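You operate a simulated robot arm through the tools that you are given. There is no shell and no other tool. Be economical: measure what you need, move in short steps, check, and stop when the job is done.

You run a simulated robot arm. Do the job below in one go: nothing can be reset, and whatever is moved stays where it is left.

Task
Uncover the keyboard, tilt the screen back and bring up the CORD test.
Fine: lay the cover on the bench; tilt the screen well back; monitor on; the space bar steps through the tests; press no other key.

The check looks at the end state, three seconds after you hand in, the way a careful person would. Anything else that was tipped, shoved, dropped, spilled or broken makes it a failure. Lids that push on must go on centred and level and be pressed home; caps that screw on are set level and turned clockwise until they are tight.

Robot
A 6-joint arm with a two-finger parallel gripper, fixed in place. Base frame: the origin is at the foot of the arm, x ahead of it, y to its left, z up; the work surface is at about z = 750. Units: mm, degrees, N and s.
With the tool pointing down near the work surface it reaches from about 320 to 820 mm from the base axis. Its first joint turns from -166.0 to 166.0 degrees. Payload 3.91 kg.
The tool frame sits at the grasp point between the pads (the TCP): z along the fingers, y along the line on which they close. The tips reach 30 mm beyond it. Largest opening 110 mm; finger width 20, thickness 10; the body of the gripper, 48 by 112 mm, starts 55 mm behind the TCP.
Orientation is told as [roll, pitch, yaw] about the base's x, y, z axes, in that order, counted from this pose: with the fingers straight down and closing along the base's y, the tool's x points along the base's -x, its y along +y and its z along -z.

Tools
- The arm moves only by the tool jog_arm. Its argument "commands" is a list of rows, each an object (a shift or turn left out is 0, a gripper value left out holds the last) with "travel": the shift along the base's x, y, z in mm, a list of three; "rot": the turn, a rotation vector about the base's x, y, z in degrees, a list of three; "grip": the finger opening in mm, from 0 to 110. In form: [{"travel": [tx, ty, tz], "rot": [ax, ay, az], "grip": grip}, ...]. A call has 1 to 10 rows; each row shifts and turns the commanded pose from where the row before left it. Rows are played at 5 a second. More than 50 mm and 8.6 degrees between two rows, or a gripper value outside its range, and nothing of the call is played. Where a pose cannot be reached the arm comes as near as it can. A force on the tool above 90 N (or 10 N above the force at the start of the call, whichever is more), or a blocked arm, ends the call early, and 0.2 s more pass. Each finger travels about 45 mm/s and halts on what it meets, pressing with about 24 N; the grip force reading is that of the motor and also rises with nothing between the fingers. The clock runs only during rows and for 0.2 s after the last one: add rows that do not move to give the fingers time. The reply holds the time, the measured pose of the TCP, the force on the tool along the base axes, the opening and the grip force, in the units named above and with some noise.
- Cameras (640 x 400 px; columns grow to the right, rows downward): "scene" is fixed at [51.7, 652.1, 1333.5]; the picture's right is [-0.82, -0.57, 0.00], its down [-0.21, 0.30, -0.93] and it looks along [0.53, -0.76, -0.37] (base axes); focal length 299 px, centre (320, 200). "wrist" rides on the gripper at [77, 7, -114] in the tool frame; the picture's right is [-0.09, 1.00, 0.00], its down [-0.80, -0.07, -0.59] and it looks along [-0.59, -0.05, 0.80] (tool axes); focal length 270 px, centre (320, 200). There is no depth. A picture from a camera that has moved, and an enlarged one, comes with that camera's place and axes in the base frame and with its lens.
- snapshot(camera): a new picture of that camera. It takes no simulated time.
- lift_body(by): slides the trunk up (or, below 0, down) by that many mm; the arm rides with it, the base frame stays. It gives what a move gives, with no picture.
- close_up(camera, box): a new picture of the part [left, top, right, bottom] of that camera's present view, enlarged. It takes no simulated time.
- sign_off(): hands the job in; it is judged then, once.

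Work in short steps. Places have to be worked out from the pictures, the camera data and where the tool is seen: move nearer, look again, correct. Check each grasp and each placing, and mend what went wrong. You have 120 turns and 64 pictures in all, those below and enlarged ones among them. Open the gripper and draw the arm clear of the work before you hand the job in, unless the task says otherwise; then end with one line.

The tools are called after "Emit:" by a JSON object that holds its "name" and its "arguments". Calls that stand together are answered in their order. jog_arm: Moves the arm, as the interface text tells. Its arguments: {"type":"object","properties":{"commands":{"type":"array","items":{"type":"object","properties":{"travel":{"type":"array","items":{"type":"number"}},"rot":{"type":"array","items":{"type":"number"}},"grip":{"type":"number"}}}}},"required":["commands"]} The other tools are called the same way: lift_body (by) slides the trunk up or down; snapshot (camera) takes a picture; close_up (camera, box) takes an enlarged picture of a part of a camera's view; sign_off () hands the job in.

At the start:

```text
time: 0.0
tool_pos: [512.6, -174.6, 1320.7]
ee_rot: [0.0, 0.0, 0.0]
wrist_force: [0.3, -0.6, 0.6]
gripper_width: 110.1
grasp_force: 0.1
trunk travel left (down, up): [-575.0, 35.0]
```

scene: 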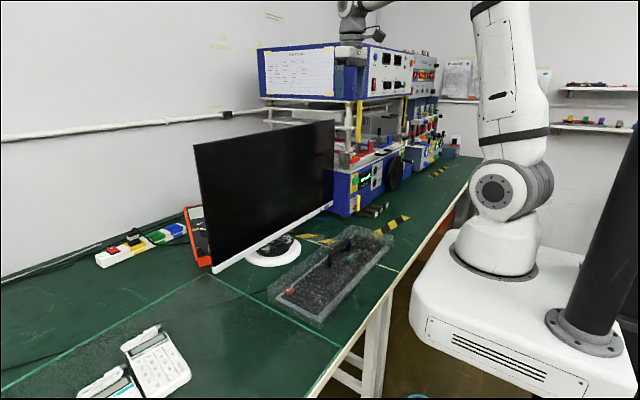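
wrist: 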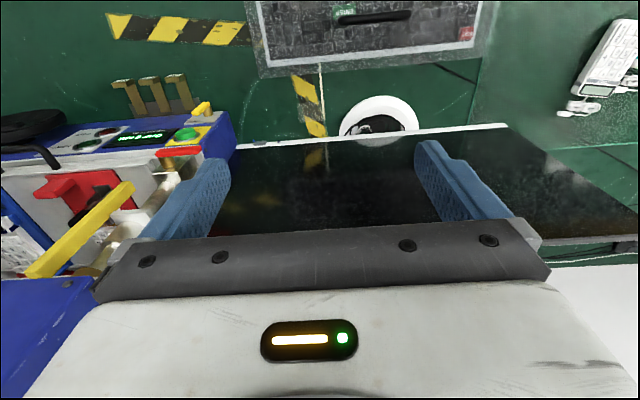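

The keyboard is under a clear cover with a black handle. I'll enlarge the scene around the monitor and the cover first.

Emit:
{"name": "close_up", "arguments": {"camera": "scene", "box": [180, 110, 420, 330]}}

Emit:
{"name": "close_up", "arguments": {"camera": "wrist", "box": [220, 0, 500, 150]}}

```text
1.82 times, centred on (300, 220) of scene
camera zoom: at [51.7, 652.1, 1333.5], right [-0.82, -0.57, 0.0], down [-0.21, 0.3, -0.93], along [0.53, -0.76, -0.37], focal length 543 px, centre (356, 164)
```

zoom: 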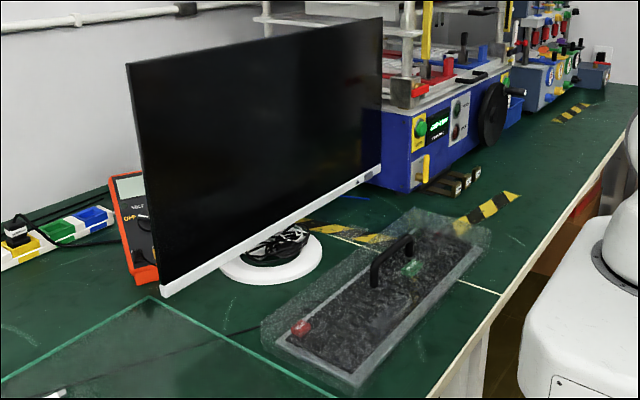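

```text
2.29 times, centred on (360, 75) of wrist
camera zoom: at [434.5, -168.6, 1435.3], right [0.09, 1.0, 0.0], down [0.8, -0.07, 0.59], along [0.59, -0.05, -0.8], focal length 618 px, centre (229, 486)
```

zoom: 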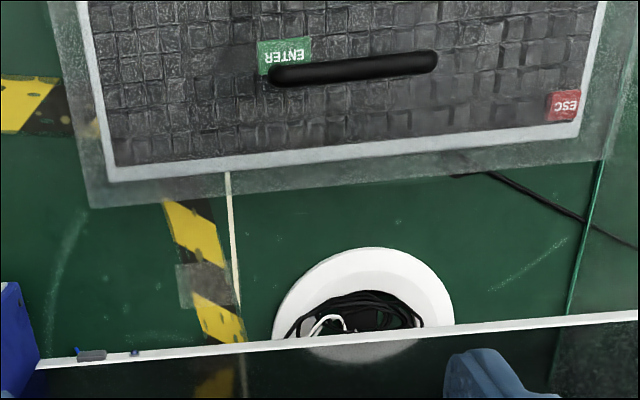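

The handle lies along y, centred near (468, -68) with its top at z≈830. The monitor face is near x≈705. I'll move over the handle and turn 90° so the fingers close along x.

Emit:
{"name": "jog_arm", "arguments": {"commands": [{"travel": [-9, 21, 0], "rot": [0, 0, 8.5]}, {"travel": [-9, 21, 0], "rot": [0, 0, 8.5]}, {"travel": [-9, 21, 0], "rot": [0, 0, 8.5]}, {"travel": [-9, 21, 0], "rot": [0, 0, 8.5]}, {"travel": [-9, 22, 0], "rot": [0, 0, 8.5]}, {"rot": [0, 0, 8.5]}, {"rot": [0, 0, 8.5]}, {"rot": [0, 0, 8.5]}, {"rot": [0, 0, 8.5]}, {"rot": [0, 0, 8.5]}]}}

Emit:
{"name": "jog_arm", "arguments": {"commands": [{"rot": [0, 0, 5]}, {"travel": [0, 0, 0]}]}}

Emit:
{"name": "lift_body", "arguments": {"by": -300}}

Emit:
{"name": "snapshot", "arguments": {"camera": "wrist"}}

Emit:
{"name": "snapshot", "arguments": {"camera": "scene"}}

```text
time: 2.2
tool_pos: [466.1, -69.0, 1319.2]
ee_rot: [0.0, 0.0, 85.2]
wrist_force: [0.0, 0.3, 0.6]
gripper_width: 110.2
grasp_force: 0.1
trunk travel left (down, up): [-575.0, 35.0]
```

```text
time: 2.8
tool_pos: [466.4, -70.0, 1319.9]
ee_rot: [-0.1, -0.1, 89.9]
wrist_force: [-0.6, 0.7, 0.2]
gripper_width: 109.9
grasp_force: 0.0
trunk travel left (down, up): [-575.0, 35.0]
```

```text
time: 5.8
tool_pos: [467.8, -69.1, 1019.7]
ee_rot: [0.0, 0.1, 90.0]
wrist_force: [1.2, 0.2, -1.1]
gripper_width: 110.0
grasp_force: 0.0
trunk travel left (down, up): [-275.0, 335.0]
```

```text
59 pictures are left
camera wrist: at [459.4, -146.1, 1135.1], right [-1.0, 0.09, 0.0], down [0.07, 0.8, 0.59], along [0.05, 0.59, -0.8], focal length 270 px, centre (320, 200)
```

wrist: 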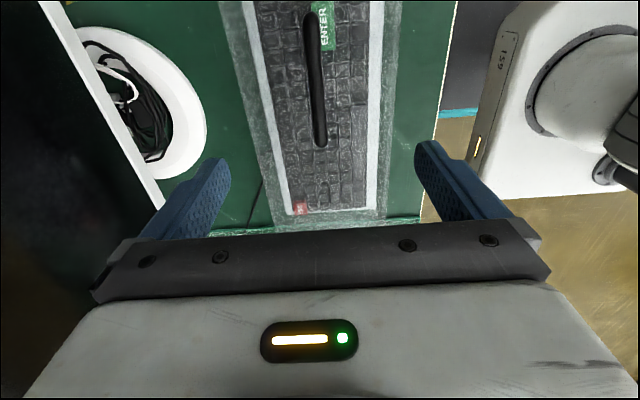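

```text
58 pictures are left
```

scene: 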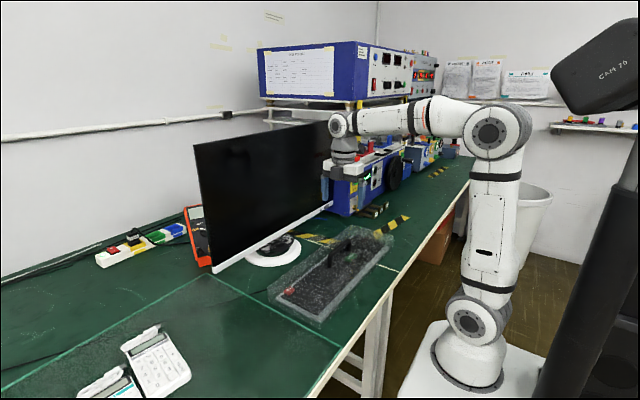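

The handle axis is at x≈469, y from -136 to -4, which agrees with the first view. I'll go down to z≈870, so the tips are at 840, and compare heights in the scene camera.

Emit:
{"name": "jog_arm", "arguments": {"commands": [{"travel": [2, -1, -50], "grip": 60}, {"travel": [0, 0, -50]}, {"travel": [0, 0, -45]}, {"travel": [0, 0, 0]}]}}

Emit:
{"name": "close_up", "arguments": {"camera": "scene", "box": [260, 180, 420, 330]}}

Emit:
{"name": "snapshot", "arguments": {"camera": "wrist"}}

```text
time: 6.8
tool_pos: [469.2, -70.2, 877.3]
ee_rot: [0.0, 0.0, 90.0]
wrist_force: [0.2, -1.0, 0.0]
gripper_width: 59.7
grasp_force: 0.1
trunk travel left (down, up): [-275.0, 335.0]
```

```text
2.67 times, centred on (340, 255) of scene
camera zoom: at [51.7, 652.1, 1333.5], right [-0.82, -0.57, 0.0], down [-0.21, 0.3, -0.93], along [0.53, -0.76, -0.37], focal length 796 px, centre (267, 53)
```

zoom: 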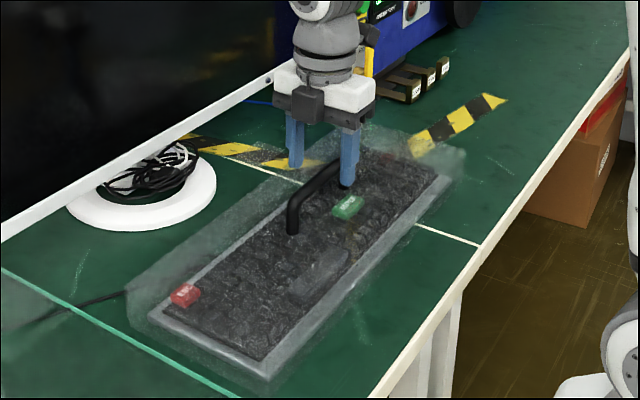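

```text
56 pictures are left
camera wrist: at [462.2, -148.3, 991.8], right [-1.0, 0.09, 0.0], down [0.07, 0.8, 0.59], along [0.05, 0.59, -0.8], focal length 270 px, centre (320, 200)
```

wrist: 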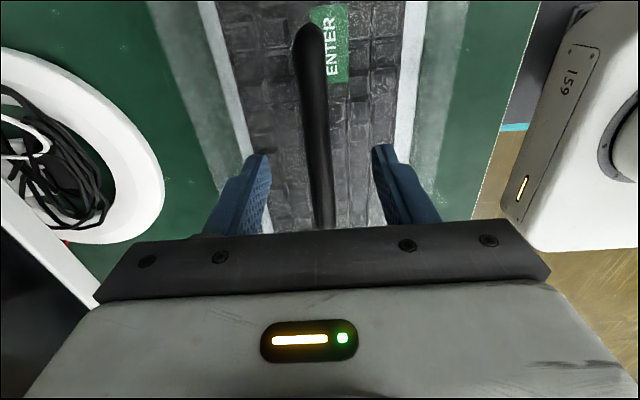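

The cover top is at about z≈800 and the handle bar runs from about 825 to 840, centred between the fingers. I'll go down to TCP z≈840 and close.

Emit:
{"name": "jog_arm", "arguments": {"commands": [{"travel": [0, 0, -20]}, {"travel": [0, 0, -17]}, {"grip": 0}, {"travel": [0, 0, 0]}, {"travel": [0, 0, 0]}, {"travel": [0, 0, 0]}, {"travel": [0, 0, 0]}]}}

Emit:
{"name": "close_up", "arguments": {"camera": "scene", "box": [260, 180, 420, 330]}}

```text
time: 8.4
tool_pos: [469.8, -71.4, 840.9]
ee_rot: [0.1, 0.0, 90.0]
wrist_force: [3.4, 0.1, 1.1]
gripper_width: 15.4
grasp_force: 24.5
trunk travel left (down, up): [-275.0, 335.0]
```

```text
2.67 times, centred on (340, 255) of scene
camera zoom: at [51.7, 652.1, 1333.5], right [-0.82, -0.57, 0.0], down [-0.21, 0.3, -0.93], along [0.53, -0.76, -0.37], focal length 796 px, centre (267, 53)
```

zoom: 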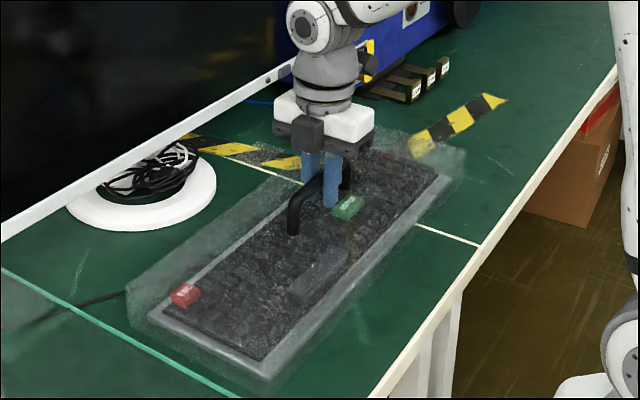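

The grip holds at 15.4 mm. I'll lift straight up slowly.

Emit:
{"name": "jog_arm", "arguments": {"commands": [{"travel": [0, 0, 4]}, {"travel": [0, 0, 8]}, {"travel": [0, 0, 10]}, {"travel": [0, 0, 10]}, {"travel": [0, 0, 15]}, {"travel": [0, 0, 20]}, {"travel": [0, 0, 20]}, {"travel": [0, 0, 20]}, {"travel": [0, 0, 20]}, {"travel": [0, 0, 0]}]}}

Emit:
{"name": "close_up", "arguments": {"camera": "scene", "box": [220, 130, 430, 330]}}

Emit:
{"name": "snapshot", "arguments": {"camera": "wrist"}}

```text
time: 10.6
tool_pos: [470.3, -70.1, 965.4]
ee_rot: [0.0, 0.0, 90.0]
wrist_force: [-0.4, 0.5, -4.0]
gripper_width: 15.8
grasp_force: 24.0
trunk travel left (down, up): [-275.0, 335.0]
```

```text
2.00 times, centred on (325, 230) of scene
camera zoom: at [51.7, 652.1, 1333.5], right [-0.82, -0.57, 0.0], down [-0.21, 0.3, -0.93], along [0.53, -0.76, -0.37], focal length 597 px, centre (310, 140)
```

zoom: 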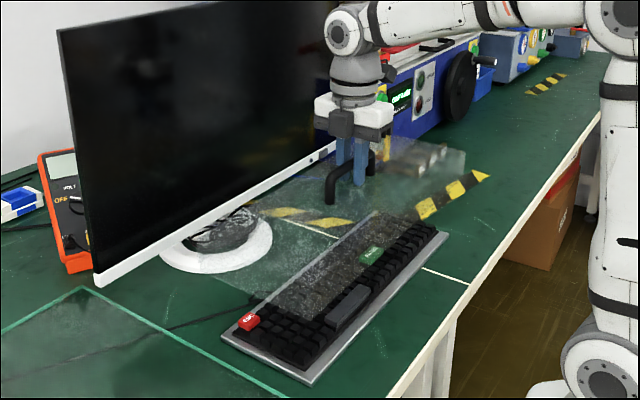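

```text
53 pictures are left
camera wrist: at [462.8, -146.8, 1079.2], right [-1.0, 0.09, 0.0], down [0.07, 0.8, 0.59], along [0.05, 0.59, -0.8], focal length 270 px, centre (320, 200)
```

wrist: 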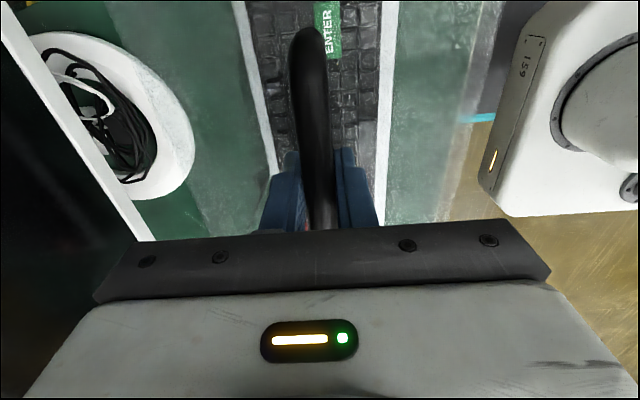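

The cover is up, level and about 0.45 kg. The bench right of the keyboard, around (430, -610), is clear, with the front edge at x≈295 and the small blocks at x≈560. I'll carry the cover there gently.

Emit:
{"name": "jog_arm", "arguments": {"commands": [{"travel": [-10, -10, 0]}, {"travel": [-15, -25, 0]}, {"travel": [-15, -30, 0]}, {"travel": [0, -32, 0]}, {"travel": [0, -32, 0]}, {"travel": [0, -32, 0]}, {"travel": [0, -32, 0]}, {"travel": [0, -32, 0]}, {"travel": [0, -32, 0]}, {"travel": [0, -20, 0]}]}}

Emit:
{"name": "jog_arm", "arguments": {"commands": [{"travel": [0, -15, 0]}, {"travel": [0, -28, 0]}, {"travel": [0, -32, 0]}, {"travel": [0, -32, 0]}, {"travel": [0, -32, 0]}, {"travel": [0, -32, 0]}, {"travel": [0, -32, 0]}, {"travel": [0, -30, 0]}, {"travel": [0, -28, 0]}, {"travel": [0, 0, 0]}]}}

Emit:
{"name": "snapshot", "arguments": {"camera": "scene"}}

Emit:
{"name": "snapshot", "arguments": {"camera": "wrist"}}

```text
time: 12.8
tool_pos: [429.1, -348.9, 964.9]
ee_rot: [0.0, -0.1, 90.0]
wrist_force: [0.6, 0.4, -3.0]
gripper_width: 15.8
grasp_force: 23.8
trunk travel left (down, up): [-275.0, 335.0]
```

```text
time: 15.0
tool_pos: [429.0, -598.0, 964.6]
ee_rot: [0.1, -0.1, 89.9]
wrist_force: [-0.2, -0.2, -3.6]
gripper_width: 15.5
grasp_force: 24.0
out of reach, approached as far as the arm can: row 9
trunk travel left (down, up): [-275.0, 335.0]
```

```text
52 pictures are left
```

scene: 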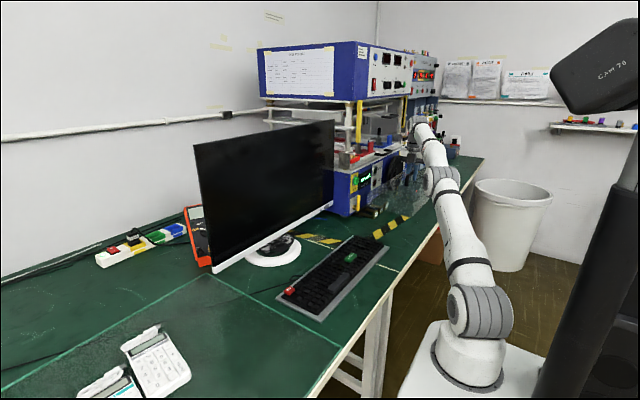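

```text
51 pictures are left
camera wrist: at [421.7, -675.7, 1078.1], right [-1.0, 0.09, 0.0], down [0.07, 0.8, 0.6], along [0.05, 0.59, -0.8], focal length 270 px, centre (320, 200)
```

wrist: 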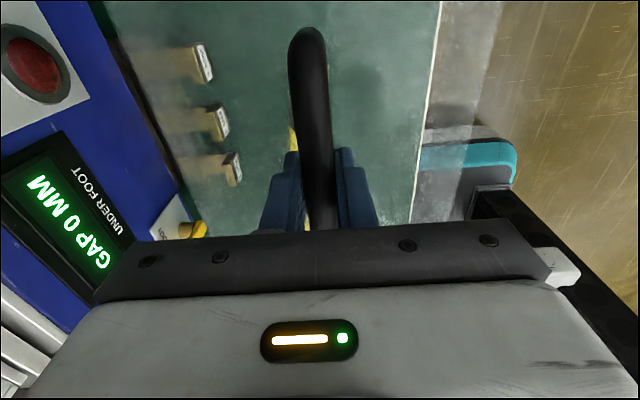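

The arm is at its reach limit near y=-598. I need the cover's real edges against the blocks and the bench edge, so I'll enlarge the wrist view.

Emit:
{"name": "close_up", "arguments": {"camera": "wrist", "box": [100, 0, 540, 250]}}

Emit:
{"name": "close_up", "arguments": {"camera": "scene", "box": [340, 130, 470, 250]}}

```text
1.45 times, centred on (320, 125) of wrist
camera zoom: at [421.7, -675.7, 1078.1], right [-1.0, 0.09, 0.0], down [0.07, 0.8, 0.6], along [0.05, 0.59, -0.8], focal length 393 px, centre (320, 309)
```

zoom: 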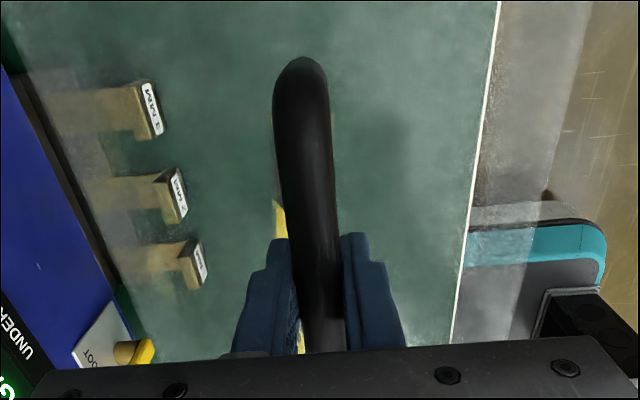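

```text
3.33 times, centred on (405, 190) of scene
camera zoom: at [51.7, 652.1, 1333.5], right [-0.82, -0.57, 0.0], down [-0.21, 0.3, -0.93], along [0.53, -0.76, -0.37], focal length 995 px, centre (37, 233)
```

zoom: 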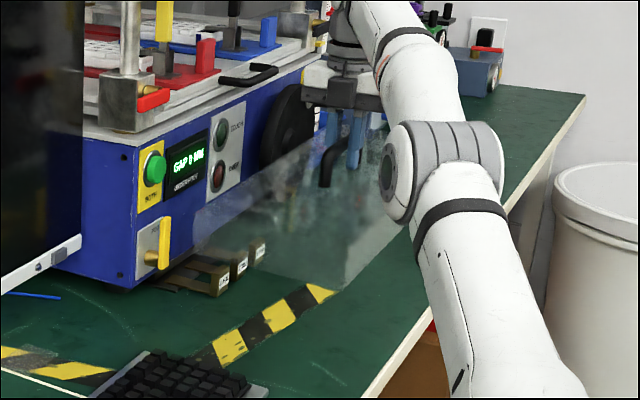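

The cover spans x≈336–518 and y≈-343 to -855, clear of the keyboard's right end at y≈-300. I'll shift it 7 mm away from the blocks, then lower the trunk most of the way.

Emit:
{"name": "jog_arm", "arguments": {"commands": [{"travel": [-7, 2, 0]}, {"travel": [0, 0, 0]}]}}

Emit:
{"name": "lift_body", "arguments": {"by": -95}}

Emit:
{"name": "close_up", "arguments": {"camera": "scene", "box": [340, 130, 470, 250]}}

Emit:
{"name": "close_up", "arguments": {"camera": "wrist", "box": [100, 0, 540, 250]}}

```text
time: 15.6
tool_pos: [421.0, -595.5, 965.1]
ee_rot: [0.0, 0.1, 90.2]
wrist_force: [0.1, 1.0, -3.5]
gripper_width: 15.2
grasp_force: 24.2
trunk travel left (down, up): [-275.0, 335.0]
```

```text
time: 16.9
tool_pos: [420.6, -596.2, 870.2]
ee_rot: [0.0, -0.1, 89.9]
wrist_force: [-0.4, -0.5, -4.7]
gripper_width: 15.6
grasp_force: 23.9
trunk travel left (down, up): [-180.0, 430.0]
```

```text
3.33 times, centred on (405, 190) of scene
camera zoom: at [51.7, 652.1, 1333.5], right [-0.82, -0.57, 0.0], down [-0.21, 0.3, -0.93], along [0.53, -0.76, -0.37], focal length 995 px, centre (37, 233)
```

zoom: 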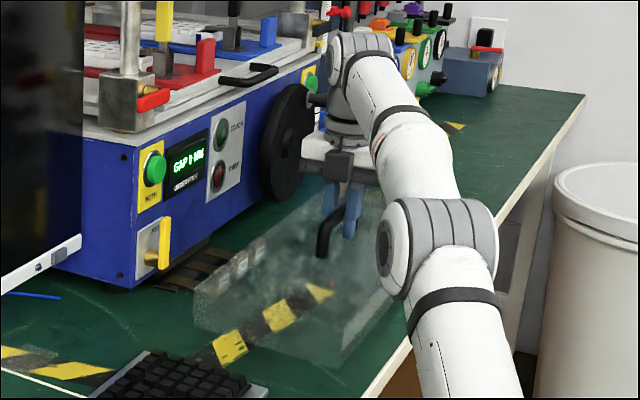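

```text
1.45 times, centred on (320, 125) of wrist
camera zoom: at [414.0, -673.0, 984.5], right [-1.0, 0.09, 0.0], down [0.07, 0.8, 0.59], along [0.05, 0.59, -0.8], focal length 393 px, centre (320, 309)
```

zoom: 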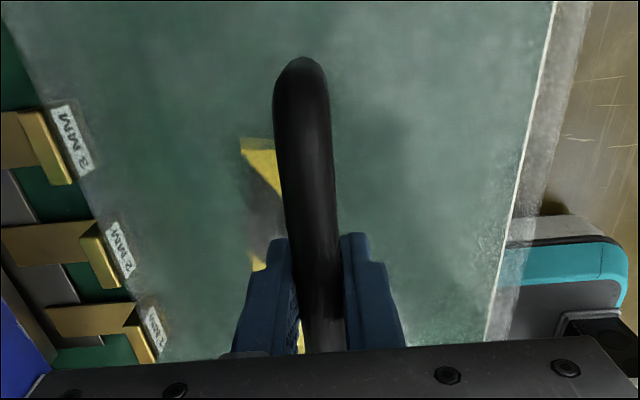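

The cover footprint is x≈328–510. The blocks start at x≈550 and the bench edge is at 298, so it clears both. I'll lower the last ~30 mm gently until contact.

Emit:
{"name": "jog_arm", "arguments": {"commands": [{"travel": [0, 0, -8]}, {"travel": [0, 0, -8]}, {"travel": [0, 0, -6]}, {"travel": [0, 0, -4]}, {"travel": [0, 0, -2]}, {"travel": [0, 0, -1]}, {"travel": [0, 0, 0]}]}}

```text
time: 18.5
tool_pos: [421.5, -595.9, 840.5]
ee_rot: [0.1, 0.0, 90.0]
wrist_force: [2.5, -0.4, -1.5]
gripper_width: 15.6
grasp_force: 23.9
trunk travel left (down, up): [-180.0, 430.0]
```

The load on the wrist is dropping, so the cover is touching down. One more millimetre, then I'll open the fingers to about 50 and rise.

Emit:
{"name": "jog_arm", "arguments": {"commands": [{"travel": [0, 0, -1]}, {"travel": [0, 0, 0]}, {"grip": 50}, {"travel": [0, 0, 0]}, {"travel": [0, 0, 0]}, {"travel": [0, 0, 20]}, {"travel": [0, 0, 40]}, {"travel": [0, 0, 50]}, {"travel": [0, 0, 50]}, {"travel": [0, 0, 0]}]}}

Emit:
{"name": "snapshot", "arguments": {"camera": "scene"}}

Emit:
{"name": "snapshot", "arguments": {"camera": "wrist"}}

```text
time: 20.7
tool_pos: [398.8, -559.4, 960.3]
ee_rot: [0.0, 0.0, 90.0]
wrist_force: [0.1, 0.3, 0.5]
gripper_width: 50.1
grasp_force: 0.1
out of reach, approached as far as the arm can: row 7, 8, 9
trunk travel left (down, up): [-180.0, 430.0]
```

```text
46 pictures are left
```

scene: 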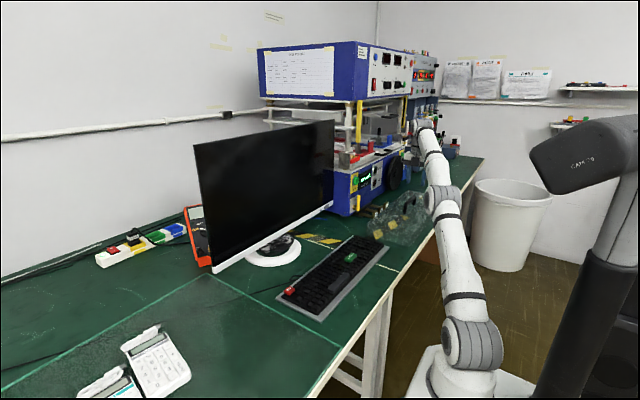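

```text
45 pictures are left
camera wrist: at [391.1, -636.7, 1074.4], right [-1.0, 0.09, 0.0], down [0.07, 0.8, 0.59], along [0.05, 0.59, -0.8], focal length 270 px, centre (320, 200)
```

wrist: 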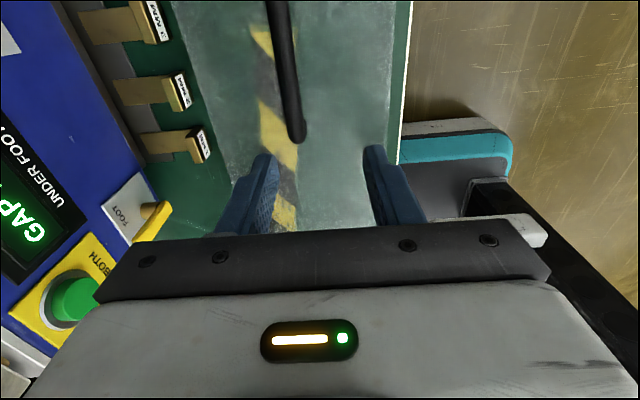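

The cover is on the bench, straight and released. Next I'll raise the trunk, turn back to yaw 0 and pitch the fingers forward to look at the bezel near the power button, estimated at (697, -330, 829).

Emit:
{"name": "lift_body", "arguments": {"by": 150}}

Emit:
{"name": "jog_arm", "arguments": {"commands": [{"travel": [5, 23, 0], "rot": [0, 0, -8.5], "grip": 0}, {"travel": [5, 23, 0], "rot": [0, 0, -8.5]}, {"travel": [5, 23, 0], "rot": [0, 0, -8.5]}, {"travel": [5, 23, 0], "rot": [0, 0, -8.5]}, {"travel": [5, 23, 0], "rot": [0, 0, -8.5]}, {"travel": [5, 23, 0], "rot": [0, 0, -8.5]}, {"travel": [5, 23, 0], "rot": [0, 0, -8.5]}, {"travel": [5, 23, 0], "rot": [0, 0, -8.5]}, {"travel": [5, 23, 0], "rot": [0, 0, -8.5]}, {"travel": [5, 23, 0], "rot": [0, 0, -8.5]}]}}

Emit:
{"name": "jog_arm", "arguments": {"commands": [{"rot": [0, 0, -5]}, {"rot": [0, -8.5, 0]}, {"rot": [0, -8.5, 0]}, {"rot": [0, -8.5, 0]}, {"rot": [0, -8.5, 0]}, {"rot": [0, -8.5, 0]}, {"rot": [0, -7.5, 0]}, {"rot": [0, 0, 0]}]}}

Emit:
{"name": "snapshot", "arguments": {"camera": "wrist"}}

```text
time: 22.4
tool_pos: [398.7, -559.0, 1110.0]
ee_rot: [0.0, 0.0, 90.0]
wrist_force: [0.0, -0.7, 0.2]
gripper_width: 50.1
grasp_force: 0.0
trunk travel left (down, up): [-330.0, 280.0]
```

```text
time: 24.6
tool_pos: [447.3, -330.1, 1109.2]
ee_rot: [0.0, 0.1, 4.9]
wrist_force: [-0.5, -0.2, -0.2]
gripper_width: 0.0
grasp_force: 23.5
trunk travel left (down, up): [-330.0, 280.0]
```

```text
time: 26.4
tool_pos: [449.6, -330.0, 1109.2]
ee_rot: [-0.1, -50.1, 0.0]
wrist_force: [0.2, -0.9, -0.5]
gripper_width: 0.0
grasp_force: 23.9
trunk travel left (down, up): [-330.0, 280.0]
```

```text
44 pictures are left
camera wrist: at [311.2, -323.2, 1124.3], right [0.06, 1.0, 0.07], down [0.06, -0.07, 1.0], along [1.0, -0.05, -0.06], focal length 270 px, centre (320, 200)
```

wrist: 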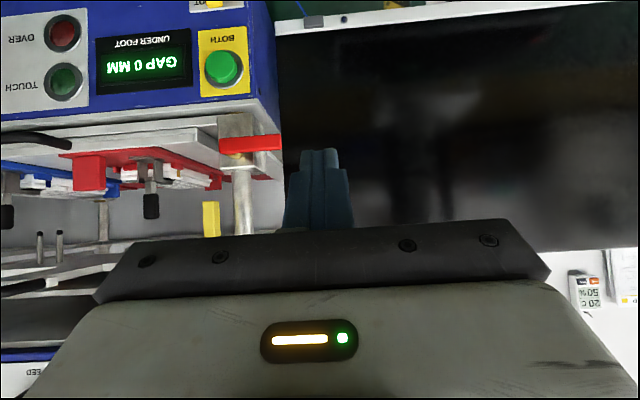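

I see the bezel upside-down with small marks near its right end. I'll enlarge that part.

Emit:
{"name": "close_up", "arguments": {"camera": "wrist", "box": [260, 0, 420, 60]}}

Emit:
{"name": "close_up", "arguments": {"camera": "scene", "box": [290, 180, 350, 220]}}

```text
4.00 times, centred on (340, 30) of wrist
camera zoom: at [311.2, -323.2, 1124.3], right [0.06, 1.0, 0.07], down [0.06, -0.07, 1.0], along [1.0, -0.05, -0.06], focal length 1081 px, centre (240, 880)
```

zoom: 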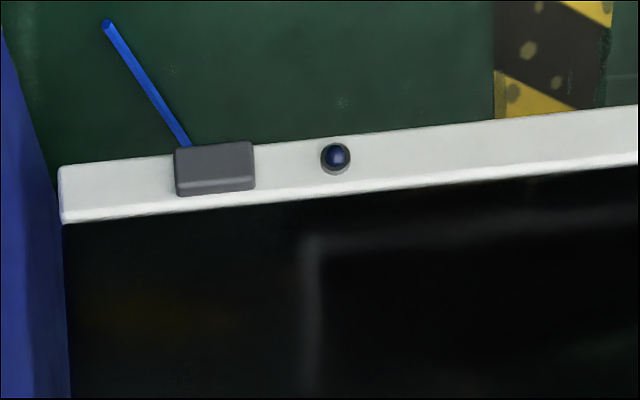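

```text
10.00 times, centred on (320, 200) of scene
camera zoom: at [51.7, 652.1, 1333.5], right [-0.82, -0.57, 0.0], down [-0.21, 0.3, -0.93], along [0.53, -0.76, -0.37], focal length 2986 px, centre (320, 200)
```

zoom: 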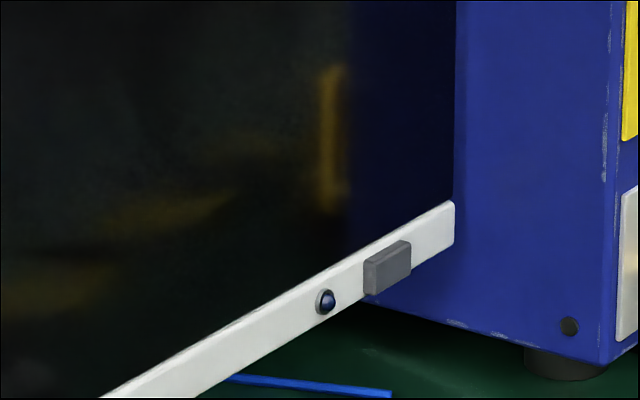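

The grey rectangle is the power button at about (702, -334, 830), and the dark blue dot is the LED, which is off. I'll move forward and lower for a closer look before pressing.

Emit:
{"name": "jog_arm", "arguments": {"commands": [{"travel": [40, 0, 0]}, {"travel": [40, -2, 0]}, {"travel": [40, -2, 0]}, {"travel": [0, 0, 0]}]}}

Emit:
{"name": "lift_body", "arguments": {"by": -220}}

Emit:
{"name": "snapshot", "arguments": {"camera": "wrist"}}

Emit:
{"name": "snapshot", "arguments": {"camera": "scene"}}

```text
time: 27.4
tool_pos: [569.1, -335.2, 1109.4]
ee_rot: [0.0, -50.0, 0.0]
wrist_force: [0.2, -0.2, -0.4]
gripper_width: 0.0
grasp_force: 24.5
trunk travel left (down, up): [-330.0, 280.0]
```

```text
time: 29.8
tool_pos: [568.6, -334.8, 889.3]
ee_rot: [-0.1, -50.1, 0.0]
wrist_force: [0.3, -0.2, -0.3]
gripper_width: 0.0
grasp_force: 23.8
trunk travel left (down, up): [-110.0, 500.0]
```

```text
41 pictures are left
camera wrist: at [430.9, -328.4, 904.5], right [0.06, 1.0, 0.07], down [0.06, -0.07, 1.0], along [1.0, -0.05, -0.06], focal length 270 px, centre (320, 200)
```

wrist: 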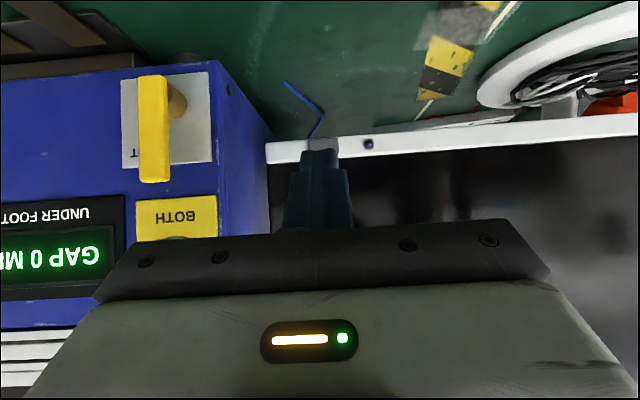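

```text
40 pictures are left
```

scene: 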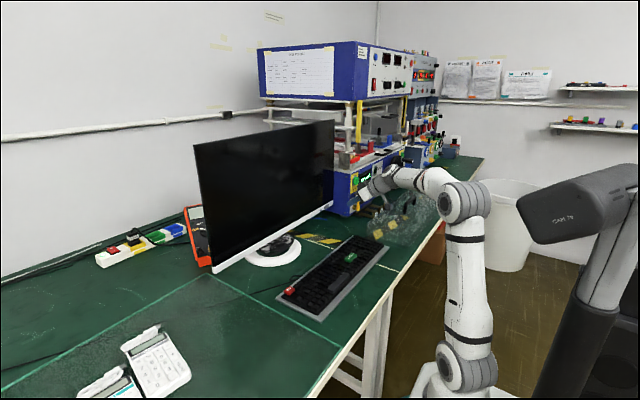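

The closer view confirms the button at (702, -336, 832) and my y is aligned. I'll lower to TCP z≈843 and advance to just short of it.

Emit:
{"name": "jog_arm", "arguments": {"commands": [{"travel": [0, 0, -25]}, {"travel": [10, -1, -21]}, {"travel": [35, 0, 0]}, {"travel": [35, 0, 0]}, {"travel": [8, 0, 0]}, {"travel": [0, 0, 0]}]}}

Emit:
{"name": "close_up", "arguments": {"camera": "wrist", "box": [240, 80, 440, 200]}}

Emit:
{"name": "close_up", "arguments": {"camera": "scene", "box": [300, 170, 390, 230]}}

```text
time: 31.2
tool_pos: [655.2, -336.5, 844.2]
ee_rot: [0.0, -50.0, 0.0]
wrist_force: [0.7, -0.6, 0.4]
gripper_width: 0.0
grasp_force: 23.9
trunk travel left (down, up): [-110.0, 500.0]
```

```text
3.20 times, centred on (340, 140) of wrist
camera zoom: at [518.4, -329.0, 858.8], right [0.06, 1.0, 0.07], down [0.06, -0.07, 1.0], along [1.0, -0.05, -0.06], focal length 865 px, centre (256, 392)
```

zoom: 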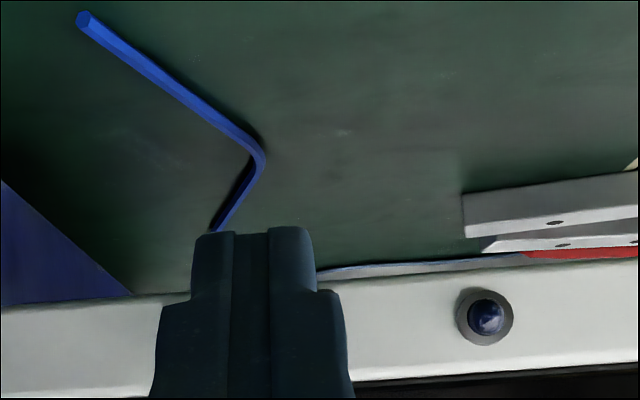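

```text
6.67 times, centred on (345, 200) of scene
camera zoom: at [51.7, 652.1, 1333.5], right [-0.82, -0.57, 0.0], down [-0.21, 0.3, -0.93], along [0.53, -0.76, -0.37], focal length 1991 px, centre (153, 200)
```

zoom: 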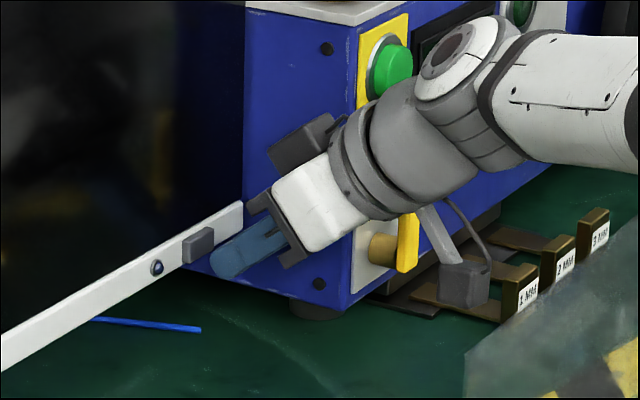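

The tip is just short of the button. I'll advance in small steps and watch the force.

Emit:
{"name": "jog_arm", "arguments": {"commands": [{"travel": [5, 0, 0]}, {"travel": [4, 0, 0]}, {"travel": [3, 0, 0]}, {"travel": [2, 0, 0]}, {"travel": [0, 0, 0]}]}}

Emit:
{"name": "close_up", "arguments": {"camera": "scene", "box": [300, 170, 390, 230]}}

```text
time: 32.4
tool_pos: [671.3, -336.2, 843.5]
ee_rot: [0.0, -49.9, -0.1]
wrist_force: [-3.3, -0.6, -1.8]
gripper_width: 0.2
grasp_force: 23.6
trunk travel left (down, up): [-110.0, 500.0]
```

```text
6.67 times, centred on (345, 200) of scene
camera zoom: at [51.7, 652.1, 1333.5], right [-0.82, -0.57, 0.0], down [-0.21, 0.3, -0.93], along [0.53, -0.76, -0.37], focal length 1991 px, centre (153, 200)
```

zoom: 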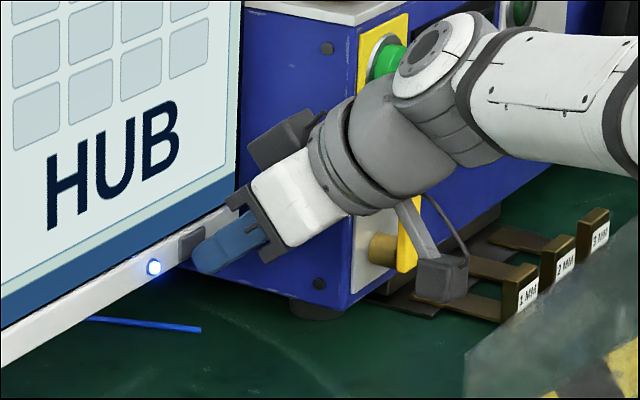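

The monitor is on with its LED lit. I'll back off and check the picture.

Emit:
{"name": "jog_arm", "arguments": {"commands": [{"travel": [-10, 0, 0]}, {"travel": [-30, 0, 0]}, {"travel": [-45, 0, 0]}, {"travel": [-45, 0, 10]}, {"travel": [-20, 20, 20]}, {"travel": [0, 0, 0]}]}}

Emit:
{"name": "lift_body", "arguments": {"by": 250}}

Emit:
{"name": "snapshot", "arguments": {"camera": "scene"}}

```text
time: 33.8
tool_pos: [522.3, -317.0, 874.8]
ee_rot: [0.0, -49.9, 0.0]
wrist_force: [-0.1, -0.6, -0.3]
gripper_width: 0.0
grasp_force: 24.2
trunk travel left (down, up): [-110.0, 500.0]
```

```text
time: 36.4
tool_pos: [522.9, -316.8, 1122.7]
ee_rot: [0.0, -50.1, -0.1]
wrist_force: [0.3, -0.7, 0.1]
gripper_width: 0.0
grasp_force: 23.6
trunk travel left (down, up): [-360.0, 250.0]
```

```text
36 pictures are left
```

scene: 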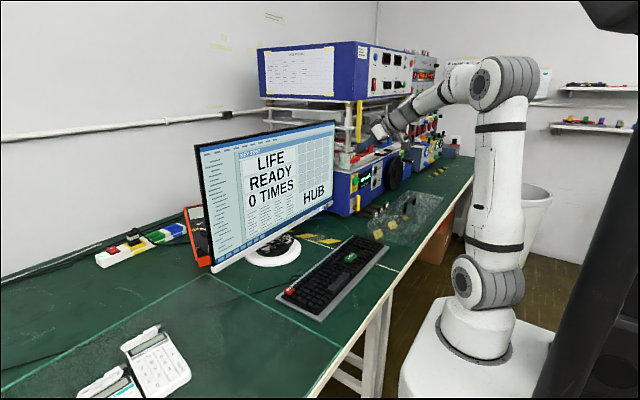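

The screen is on and shows LIFE READY / HUB. Before stepping tests I'll tilt the screen, so I'm moving to its centre (y≈-75) near the top edge and looking.

Emit:
{"name": "jog_arm", "arguments": {"commands": [{"travel": [0, 45, 10]}, {"travel": [0, 45, 10]}, {"travel": [0, 45, 10]}, {"travel": [0, 45, 10]}, {"travel": [10, 45, 8]}, {"travel": [10, 17, 0]}, {"travel": [0, 0, 0]}]}}

Emit:
{"name": "snapshot", "arguments": {"camera": "wrist"}}

Emit:
{"name": "snapshot", "arguments": {"camera": "scene"}}

```text
time: 38.0
tool_pos: [541.7, -75.2, 1173.1]
ee_rot: [0.0, -50.0, -0.1]
wrist_force: [1.1, -0.1, -0.5]
gripper_width: 0.0
grasp_force: 23.3
trunk travel left (down, up): [-360.0, 250.0]
```

```text
35 pictures are left
camera wrist: at [403.6, -68.7, 1187.6], right [0.06, 1.0, 0.07], down [0.06, -0.07, 1.0], along [1.0, -0.05, -0.06], focal length 270 px, centre (320, 200)
```

wrist: 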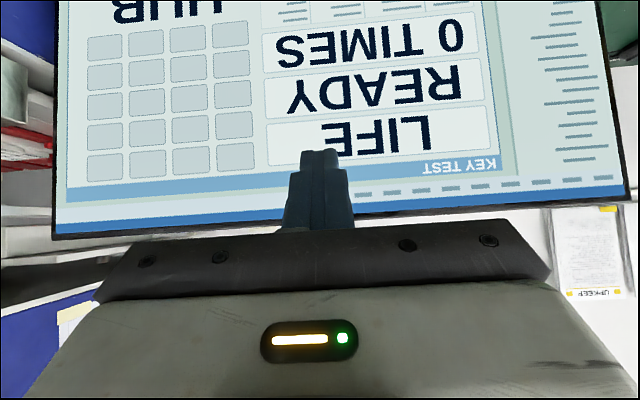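

```text
34 pictures are left
```

scene: 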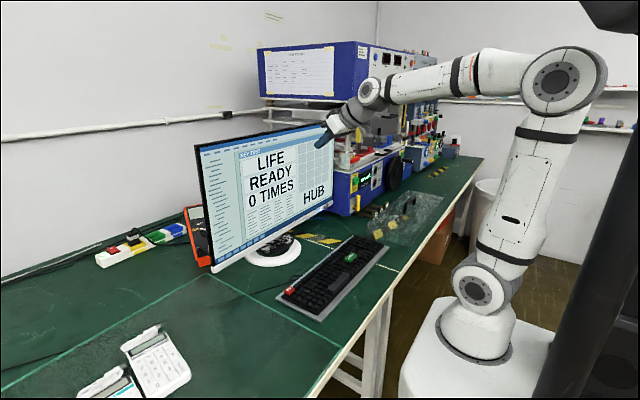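

The top edge is at z≈1193 and the screen spans y≈-380 to 257, so its centre is y≈-62. I'll approach with the contact point at about z 1162, near the top, and make first contact.

Emit:
{"name": "jog_arm", "arguments": {"commands": [{"travel": [40, 13, 0]}, {"travel": [40, 0, 0]}, {"travel": [40, 0, 0]}, {"travel": [8, 0, 0]}, {"travel": [5, 0, 0]}, {"travel": [3, 0, 0]}, {"travel": [0, 0, 0]}]}}

```text
time: 39.5
tool_pos: [678.6, -60.7, 1172.8]
ee_rot: [-0.1, -50.0, 0.1]
wrist_force: [-2.3, 0.0, 0.7]
gripper_width: 0.1
grasp_force: 24.3
trunk travel left (down, up): [-360.0, 250.0]
```

There is light contact at TCP x≈678. I'll push a further 12 mm slowly and check for tilting versus sliding.

Emit:
{"name": "jog_arm", "arguments": {"commands": [{"travel": [3, 0, 0]}, {"travel": [3, 0, 0]}, {"travel": [3, 0, 0]}, {"travel": [3, 0, 0]}, {"travel": [0, 0, 0]}]}}

Emit:
{"name": "snapshot", "arguments": {"camera": "scene"}}

```text
time: 40.8
tool_pos: [690.5, -62.6, 1172.5]
ee_rot: [0.0, -50.0, 0.0]
wrist_force: [-2.9, 0.5, -0.2]
gripper_width: 0.0
grasp_force: 24.3
trunk travel left (down, up): [-360.0, 250.0]
```

```text
33 pictures are left
```

scene: 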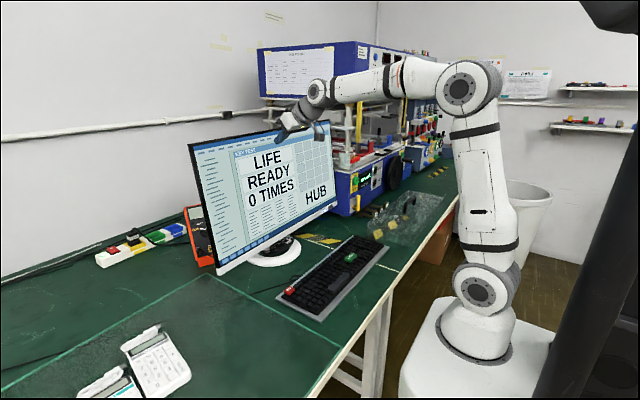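

It is tilting, with the bottom swinging forward, the base still and about 3 N of force. I'll continue with another 30 mm.

Emit:
{"name": "jog_arm", "arguments": {"commands": [{"travel": [4, 0, 0]}, {"travel": [4, 0, 0]}, {"travel": [4, 0, 0]}, {"travel": [4, 0, 0]}, {"travel": [4, 0, 0]}, {"travel": [4, 0, 0]}, {"travel": [4, 0, 0]}, {"travel": [0, 0, 0]}]}}

Emit:
{"name": "snapshot", "arguments": {"camera": "scene"}}

```text
time: 42.5
tool_pos: [719.0, -62.2, 1170.4]
ee_rot: [0.0, -50.0, 0.1]
wrist_force: [0.1, 1.2, -0.3]
gripper_width: 0.1
grasp_force: 24.6
trunk travel left (down, up): [-360.0, 250.0]
```

```text
32 pictures are left
```

scene: 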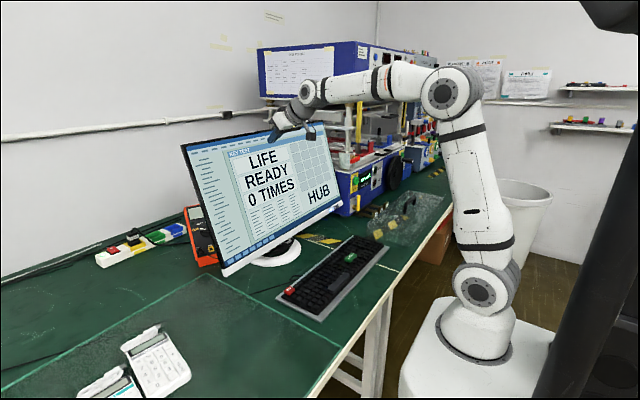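

It's tilted about 13° with little force. I'll push another 16 mm, watching for an end stop.

Emit:
{"name": "jog_arm", "arguments": {"commands": [{"travel": [4, 0, 0]}, {"travel": [4, 0, 0]}, {"travel": [4, 0, 0]}, {"travel": [4, 0, 0]}]}}

Emit:
{"name": "close_up", "arguments": {"camera": "scene", "box": [160, 90, 380, 290]}}

```text
time: 43.5
tool_pos: [734.0, -63.0, 1172.9]
ee_rot: [0.0, -50.2, 0.0]
wrist_force: [-8.1, -1.7, 4.4]
gripper_width: 0.2
grasp_force: 24.1
trunk travel left (down, up): [-360.0, 250.0]
```

```text
2.00 times, centred on (270, 190) of scene
camera zoom: at [51.7, 652.1, 1333.5], right [-0.82, -0.57, 0.0], down [-0.21, 0.3, -0.93], along [0.53, -0.76, -0.37], focal length 597 px, centre (420, 220)
```

zoom: 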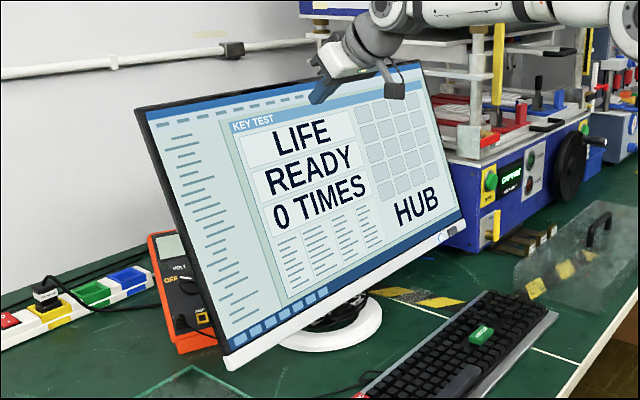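

The tilt is about 19° and the force has risen to 8 N, so it may be close to the stop. I'll wait a moment at this pose to read the steady force.

Emit:
{"name": "jog_arm", "arguments": {"commands": [{"travel": [0, 0, 0]}, {"travel": [1.5, 0, 0]}, {"travel": [0, 0, 0]}]}}

```text
time: 44.4
tool_pos: [734.8, -60.5, 1173.8]
ee_rot: [-0.1, -50.1, 0.1]
wrist_force: [-7.7, -1.2, 6.7]
gripper_width: 0.0
grasp_force: 23.2
trunk travel left (down, up): [-360.0, 250.0]
```

A steady 10 N means it's at the stop. I'll back off and head for the keyboard with the fingers down, yaw 90, opened so a single finger can press.

Emit:
{"name": "jog_arm", "arguments": {"commands": [{"travel": [-8, 0, 0]}, {"travel": [-40, 0, 10]}, {"travel": [-45, 0, 10], "rot": [0, 8.5, 0]}, {"travel": [-45, 0, 0], "rot": [0, 8.5, 0]}, {"travel": [-45, 0, 0], "rot": [0, 8.5, 0]}, {"travel": [-40, 0, 0], "rot": [0, 8.5, 0]}, {"travel": [-40, 0, 0], "rot": [0, 8, 0]}, {"travel": [0, 0, 0], "rot": [0, 8, 0]}, {"travel": [0, 0, 0]}]}}

Emit:
{"name": "snapshot", "arguments": {"camera": "wrist"}}

Emit:
{"name": "close_up", "arguments": {"camera": "scene", "box": [160, 90, 400, 330]}}

```text
time: 46.4
tool_pos: [472.2, -61.9, 1191.7]
ee_rot: [0.0, 0.2, 0.0]
wrist_force: [0.2, -1.0, 0.5]
gripper_width: 0.2
grasp_force: 23.5
trunk travel left (down, up): [-360.0, 250.0]
```

```text
30 pictures are left
camera wrist: at [395.5, -54.9, 1306.4], right [0.09, 1.0, 0.0], down [0.8, -0.07, 0.59], along [0.59, -0.05, -0.81], focal length 270 px, centre (320, 200)
```

wrist: 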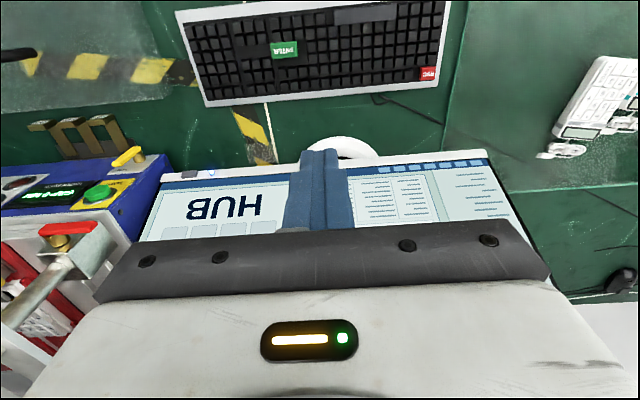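

```text
1.67 times, centred on (280, 210) of scene
camera zoom: at [51.7, 652.1, 1333.5], right [-0.82, -0.57, 0.0], down [-0.21, 0.3, -0.93], along [0.53, -0.76, -0.37], focal length 498 px, centre (387, 183)
```

zoom: 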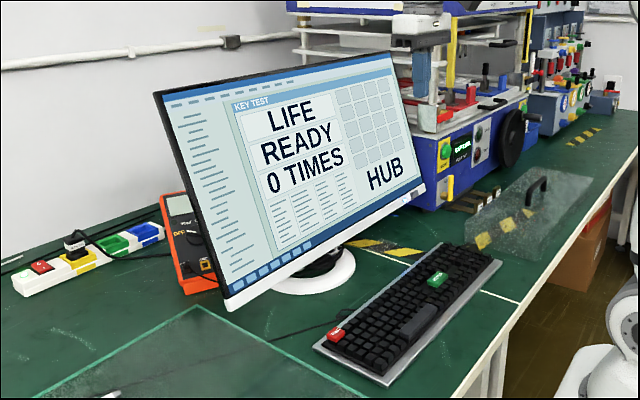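

The tilt holds at about 19°. The space bar is near (419, 20). I'll turn to yaw 90, move over it and open the fingers fully.

Emit:
{"name": "jog_arm", "arguments": {"commands": [{"travel": [-12, 8, 0], "rot": [0, 0, 8.5], "grip": 110}, {"travel": [-12, 8, 0], "rot": [0, 0, 8.5]}, {"travel": [-12, 8, 0], "rot": [0, 0, 8.5]}, {"travel": [-12, 8, 0], "rot": [0, 0, 8.5]}, {"travel": [-12, 8, 0], "rot": [0, 0, 8.5]}, {"travel": [-12, 8, 0], "rot": [0, 0, 8.5]}, {"travel": [-12, 8, 0], "rot": [0, 0, 8.5]}, {"travel": [-12, 8, 0], "rot": [0, 0, 8.5]}, {"travel": [-8, 8, 0], "rot": [0, 0, 8.5]}, {"travel": [-8, 10, 0], "rot": [0, 0, 8.5]}]}}

Emit:
{"name": "jog_arm", "arguments": {"commands": [{"rot": [0, 0, 5]}, {"travel": [0, 0, 0]}]}}

Emit:
{"name": "lift_body", "arguments": {"by": -270}}

Emit:
{"name": "snapshot", "arguments": {"camera": "wrist"}}

```text
time: 48.5
tool_pos: [360.2, 21.2, 1191.9]
ee_rot: [0.0, 0.0, 85.2]
wrist_force: [-0.2, 0.8, -0.6]
gripper_width: 109.8
grasp_force: 0.0
trunk travel left (down, up): [-360.0, 250.0]
```

```text
time: 49.1
tool_pos: [361.4, 20.5, 1190.4]
ee_rot: [0.0, 0.0, 89.9]
wrist_force: [1.5, -0.3, -0.1]
gripper_width: 110.0
grasp_force: 0.1
trunk travel left (down, up): [-360.0, 250.0]
```

```text
time: 51.9
tool_pos: [360.8, 20.4, 921.6]
ee_rot: [-0.1, 0.0, 89.9]
wrist_force: [-1.2, -0.8, -0.5]
gripper_width: 109.9
grasp_force: 0.1
trunk travel left (down, up): [-90.0, 520.0]
```

```text
28 pictures are left
camera wrist: at [353.4, -56.4, 1036.3], right [-1.0, 0.09, 0.0], down [0.07, 0.8, 0.59], along [0.05, 0.59, -0.8], focal length 270 px, centre (320, 200)
```

wrist: 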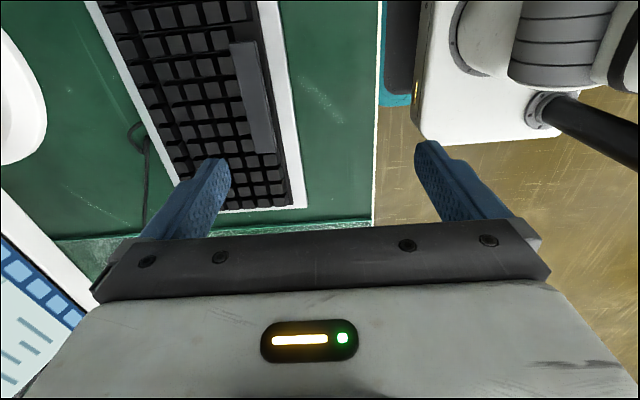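

The space bar runs from y≈-33 to 60 at x≈419. I need its height, so I'll enlarge the scene view with the finger in frame.

Emit:
{"name": "close_up", "arguments": {"camera": "scene", "box": [280, 220, 380, 320]}}

Emit:
{"name": "close_up", "arguments": {"camera": "wrist", "box": [150, 0, 350, 230]}}

```text
4.00 times, centred on (330, 270) of scene
camera zoom: at [51.7, 652.1, 1333.5], right [-0.82, -0.57, 0.0], down [-0.21, 0.3, -0.93], along [0.53, -0.76, -0.37], focal length 1194 px, centre (280, -80)
```

zoom: 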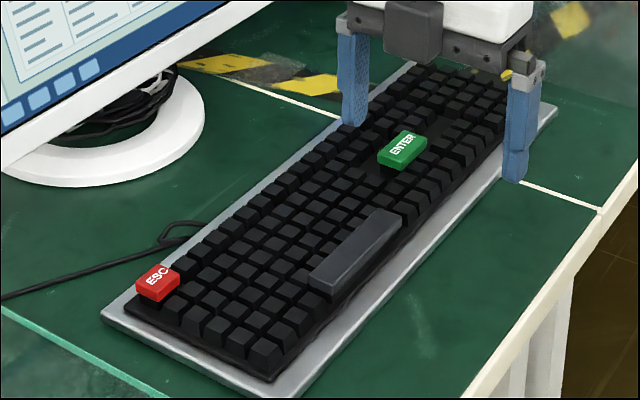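

```text
1.74 times, centred on (250, 115) of wrist
camera zoom: at [353.4, -56.4, 1036.3], right [-1.0, 0.09, 0.0], down [0.07, 0.8, 0.59], along [0.05, 0.59, -0.8], focal length 470 px, centre (442, 348)
```

zoom: 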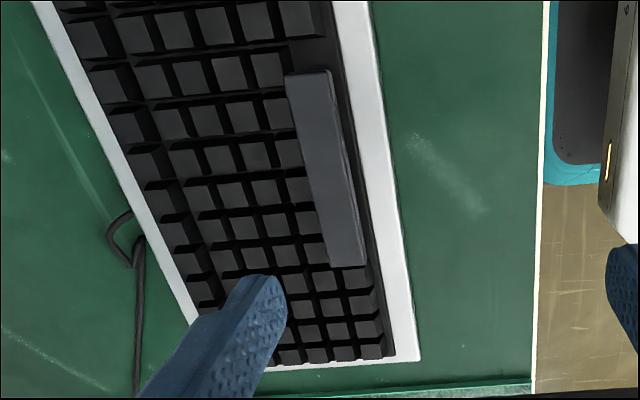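

The space bar top is at about (422, 12, 773), with its depth covering x 411–432. My +x finger at x 416–426 fits inside that. I'll move down to 15 mm above and verify.

Emit:
{"name": "jog_arm", "arguments": {"commands": [{"travel": [1, -8, -30]}, {"travel": [0, 0, -40]}, {"travel": [0, 0, -32]}, {"travel": [0, 0, 0]}]}}

Emit:
{"name": "close_up", "arguments": {"camera": "wrist", "box": [100, 0, 400, 230]}}

Emit:
{"name": "close_up", "arguments": {"camera": "scene", "box": [290, 220, 390, 310]}}

```text
time: 52.9
tool_pos: [361.6, 13.9, 820.3]
ee_rot: [0.0, 0.0, 90.0]
wrist_force: [-0.3, 0.9, 0.1]
gripper_width: 110.1
grasp_force: 0.0
trunk travel left (down, up): [-90.0, 520.0]
```

```text
1.74 times, centred on (250, 115) of wrist
camera zoom: at [354.7, -64.4, 934.6], right [-1.0, 0.09, 0.0], down [0.07, 0.8, 0.59], along [0.05, 0.59, -0.8], focal length 470 px, centre (442, 348)
```

zoom: 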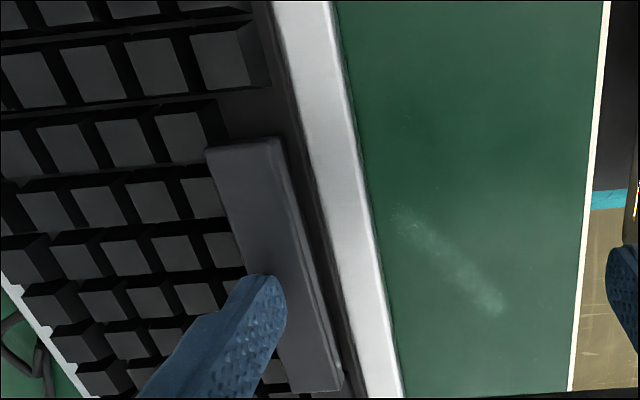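

```text
4.44 times, centred on (340, 265) of scene
camera zoom: at [51.7, 652.1, 1333.5], right [-0.82, -0.57, 0.0], down [-0.21, 0.3, -0.93], along [0.53, -0.76, -0.37], focal length 1327 px, centre (231, -89)
```

zoom: 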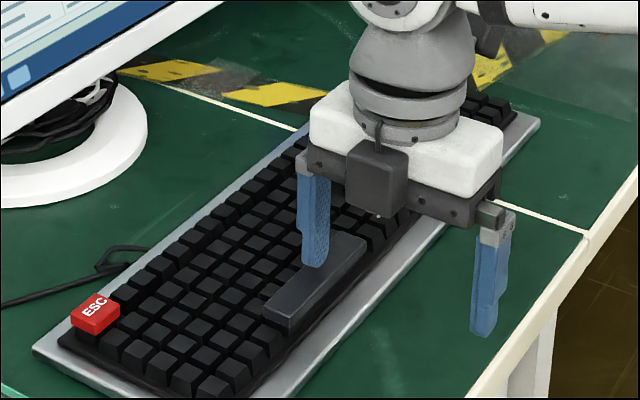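

The finger projects well inside the bar's top face, with margin on both sides. I'll descend in fine steps to contact.

Emit:
{"name": "jog_arm", "arguments": {"commands": [{"travel": [0, 0, -8]}, {"travel": [0, 0, -4]}, {"travel": [0, 0, -2]}, {"travel": [0, 0, 0]}]}}

Emit:
{"name": "close_up", "arguments": {"camera": "scene", "box": [180, 120, 380, 310]}}

```text
time: 53.9
tool_pos: [361.6, 12.4, 806.6]
ee_rot: [-0.3, 0.0, 89.9]
wrist_force: [7.0, -0.7, 17.5]
gripper_width: 110.0
grasp_force: 0.0
trunk travel left (down, up): [-90.0, 520.0]
```

```text
2.11 times, centred on (280, 215) of scene
camera zoom: at [51.7, 652.1, 1333.5], right [-0.82, -0.57, 0.0], down [-0.21, 0.3, -0.93], along [0.53, -0.76, -0.37], focal length 629 px, centre (404, 168)
```

zoom: 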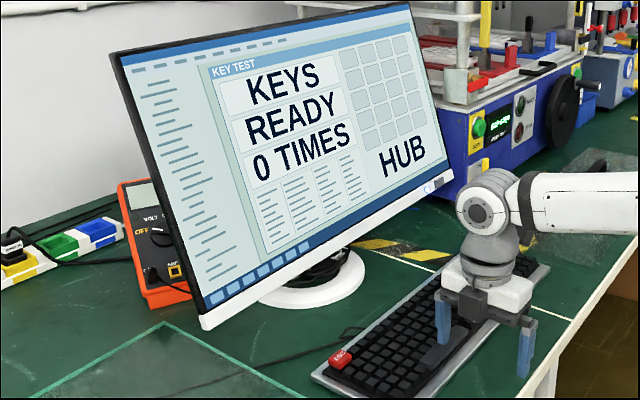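

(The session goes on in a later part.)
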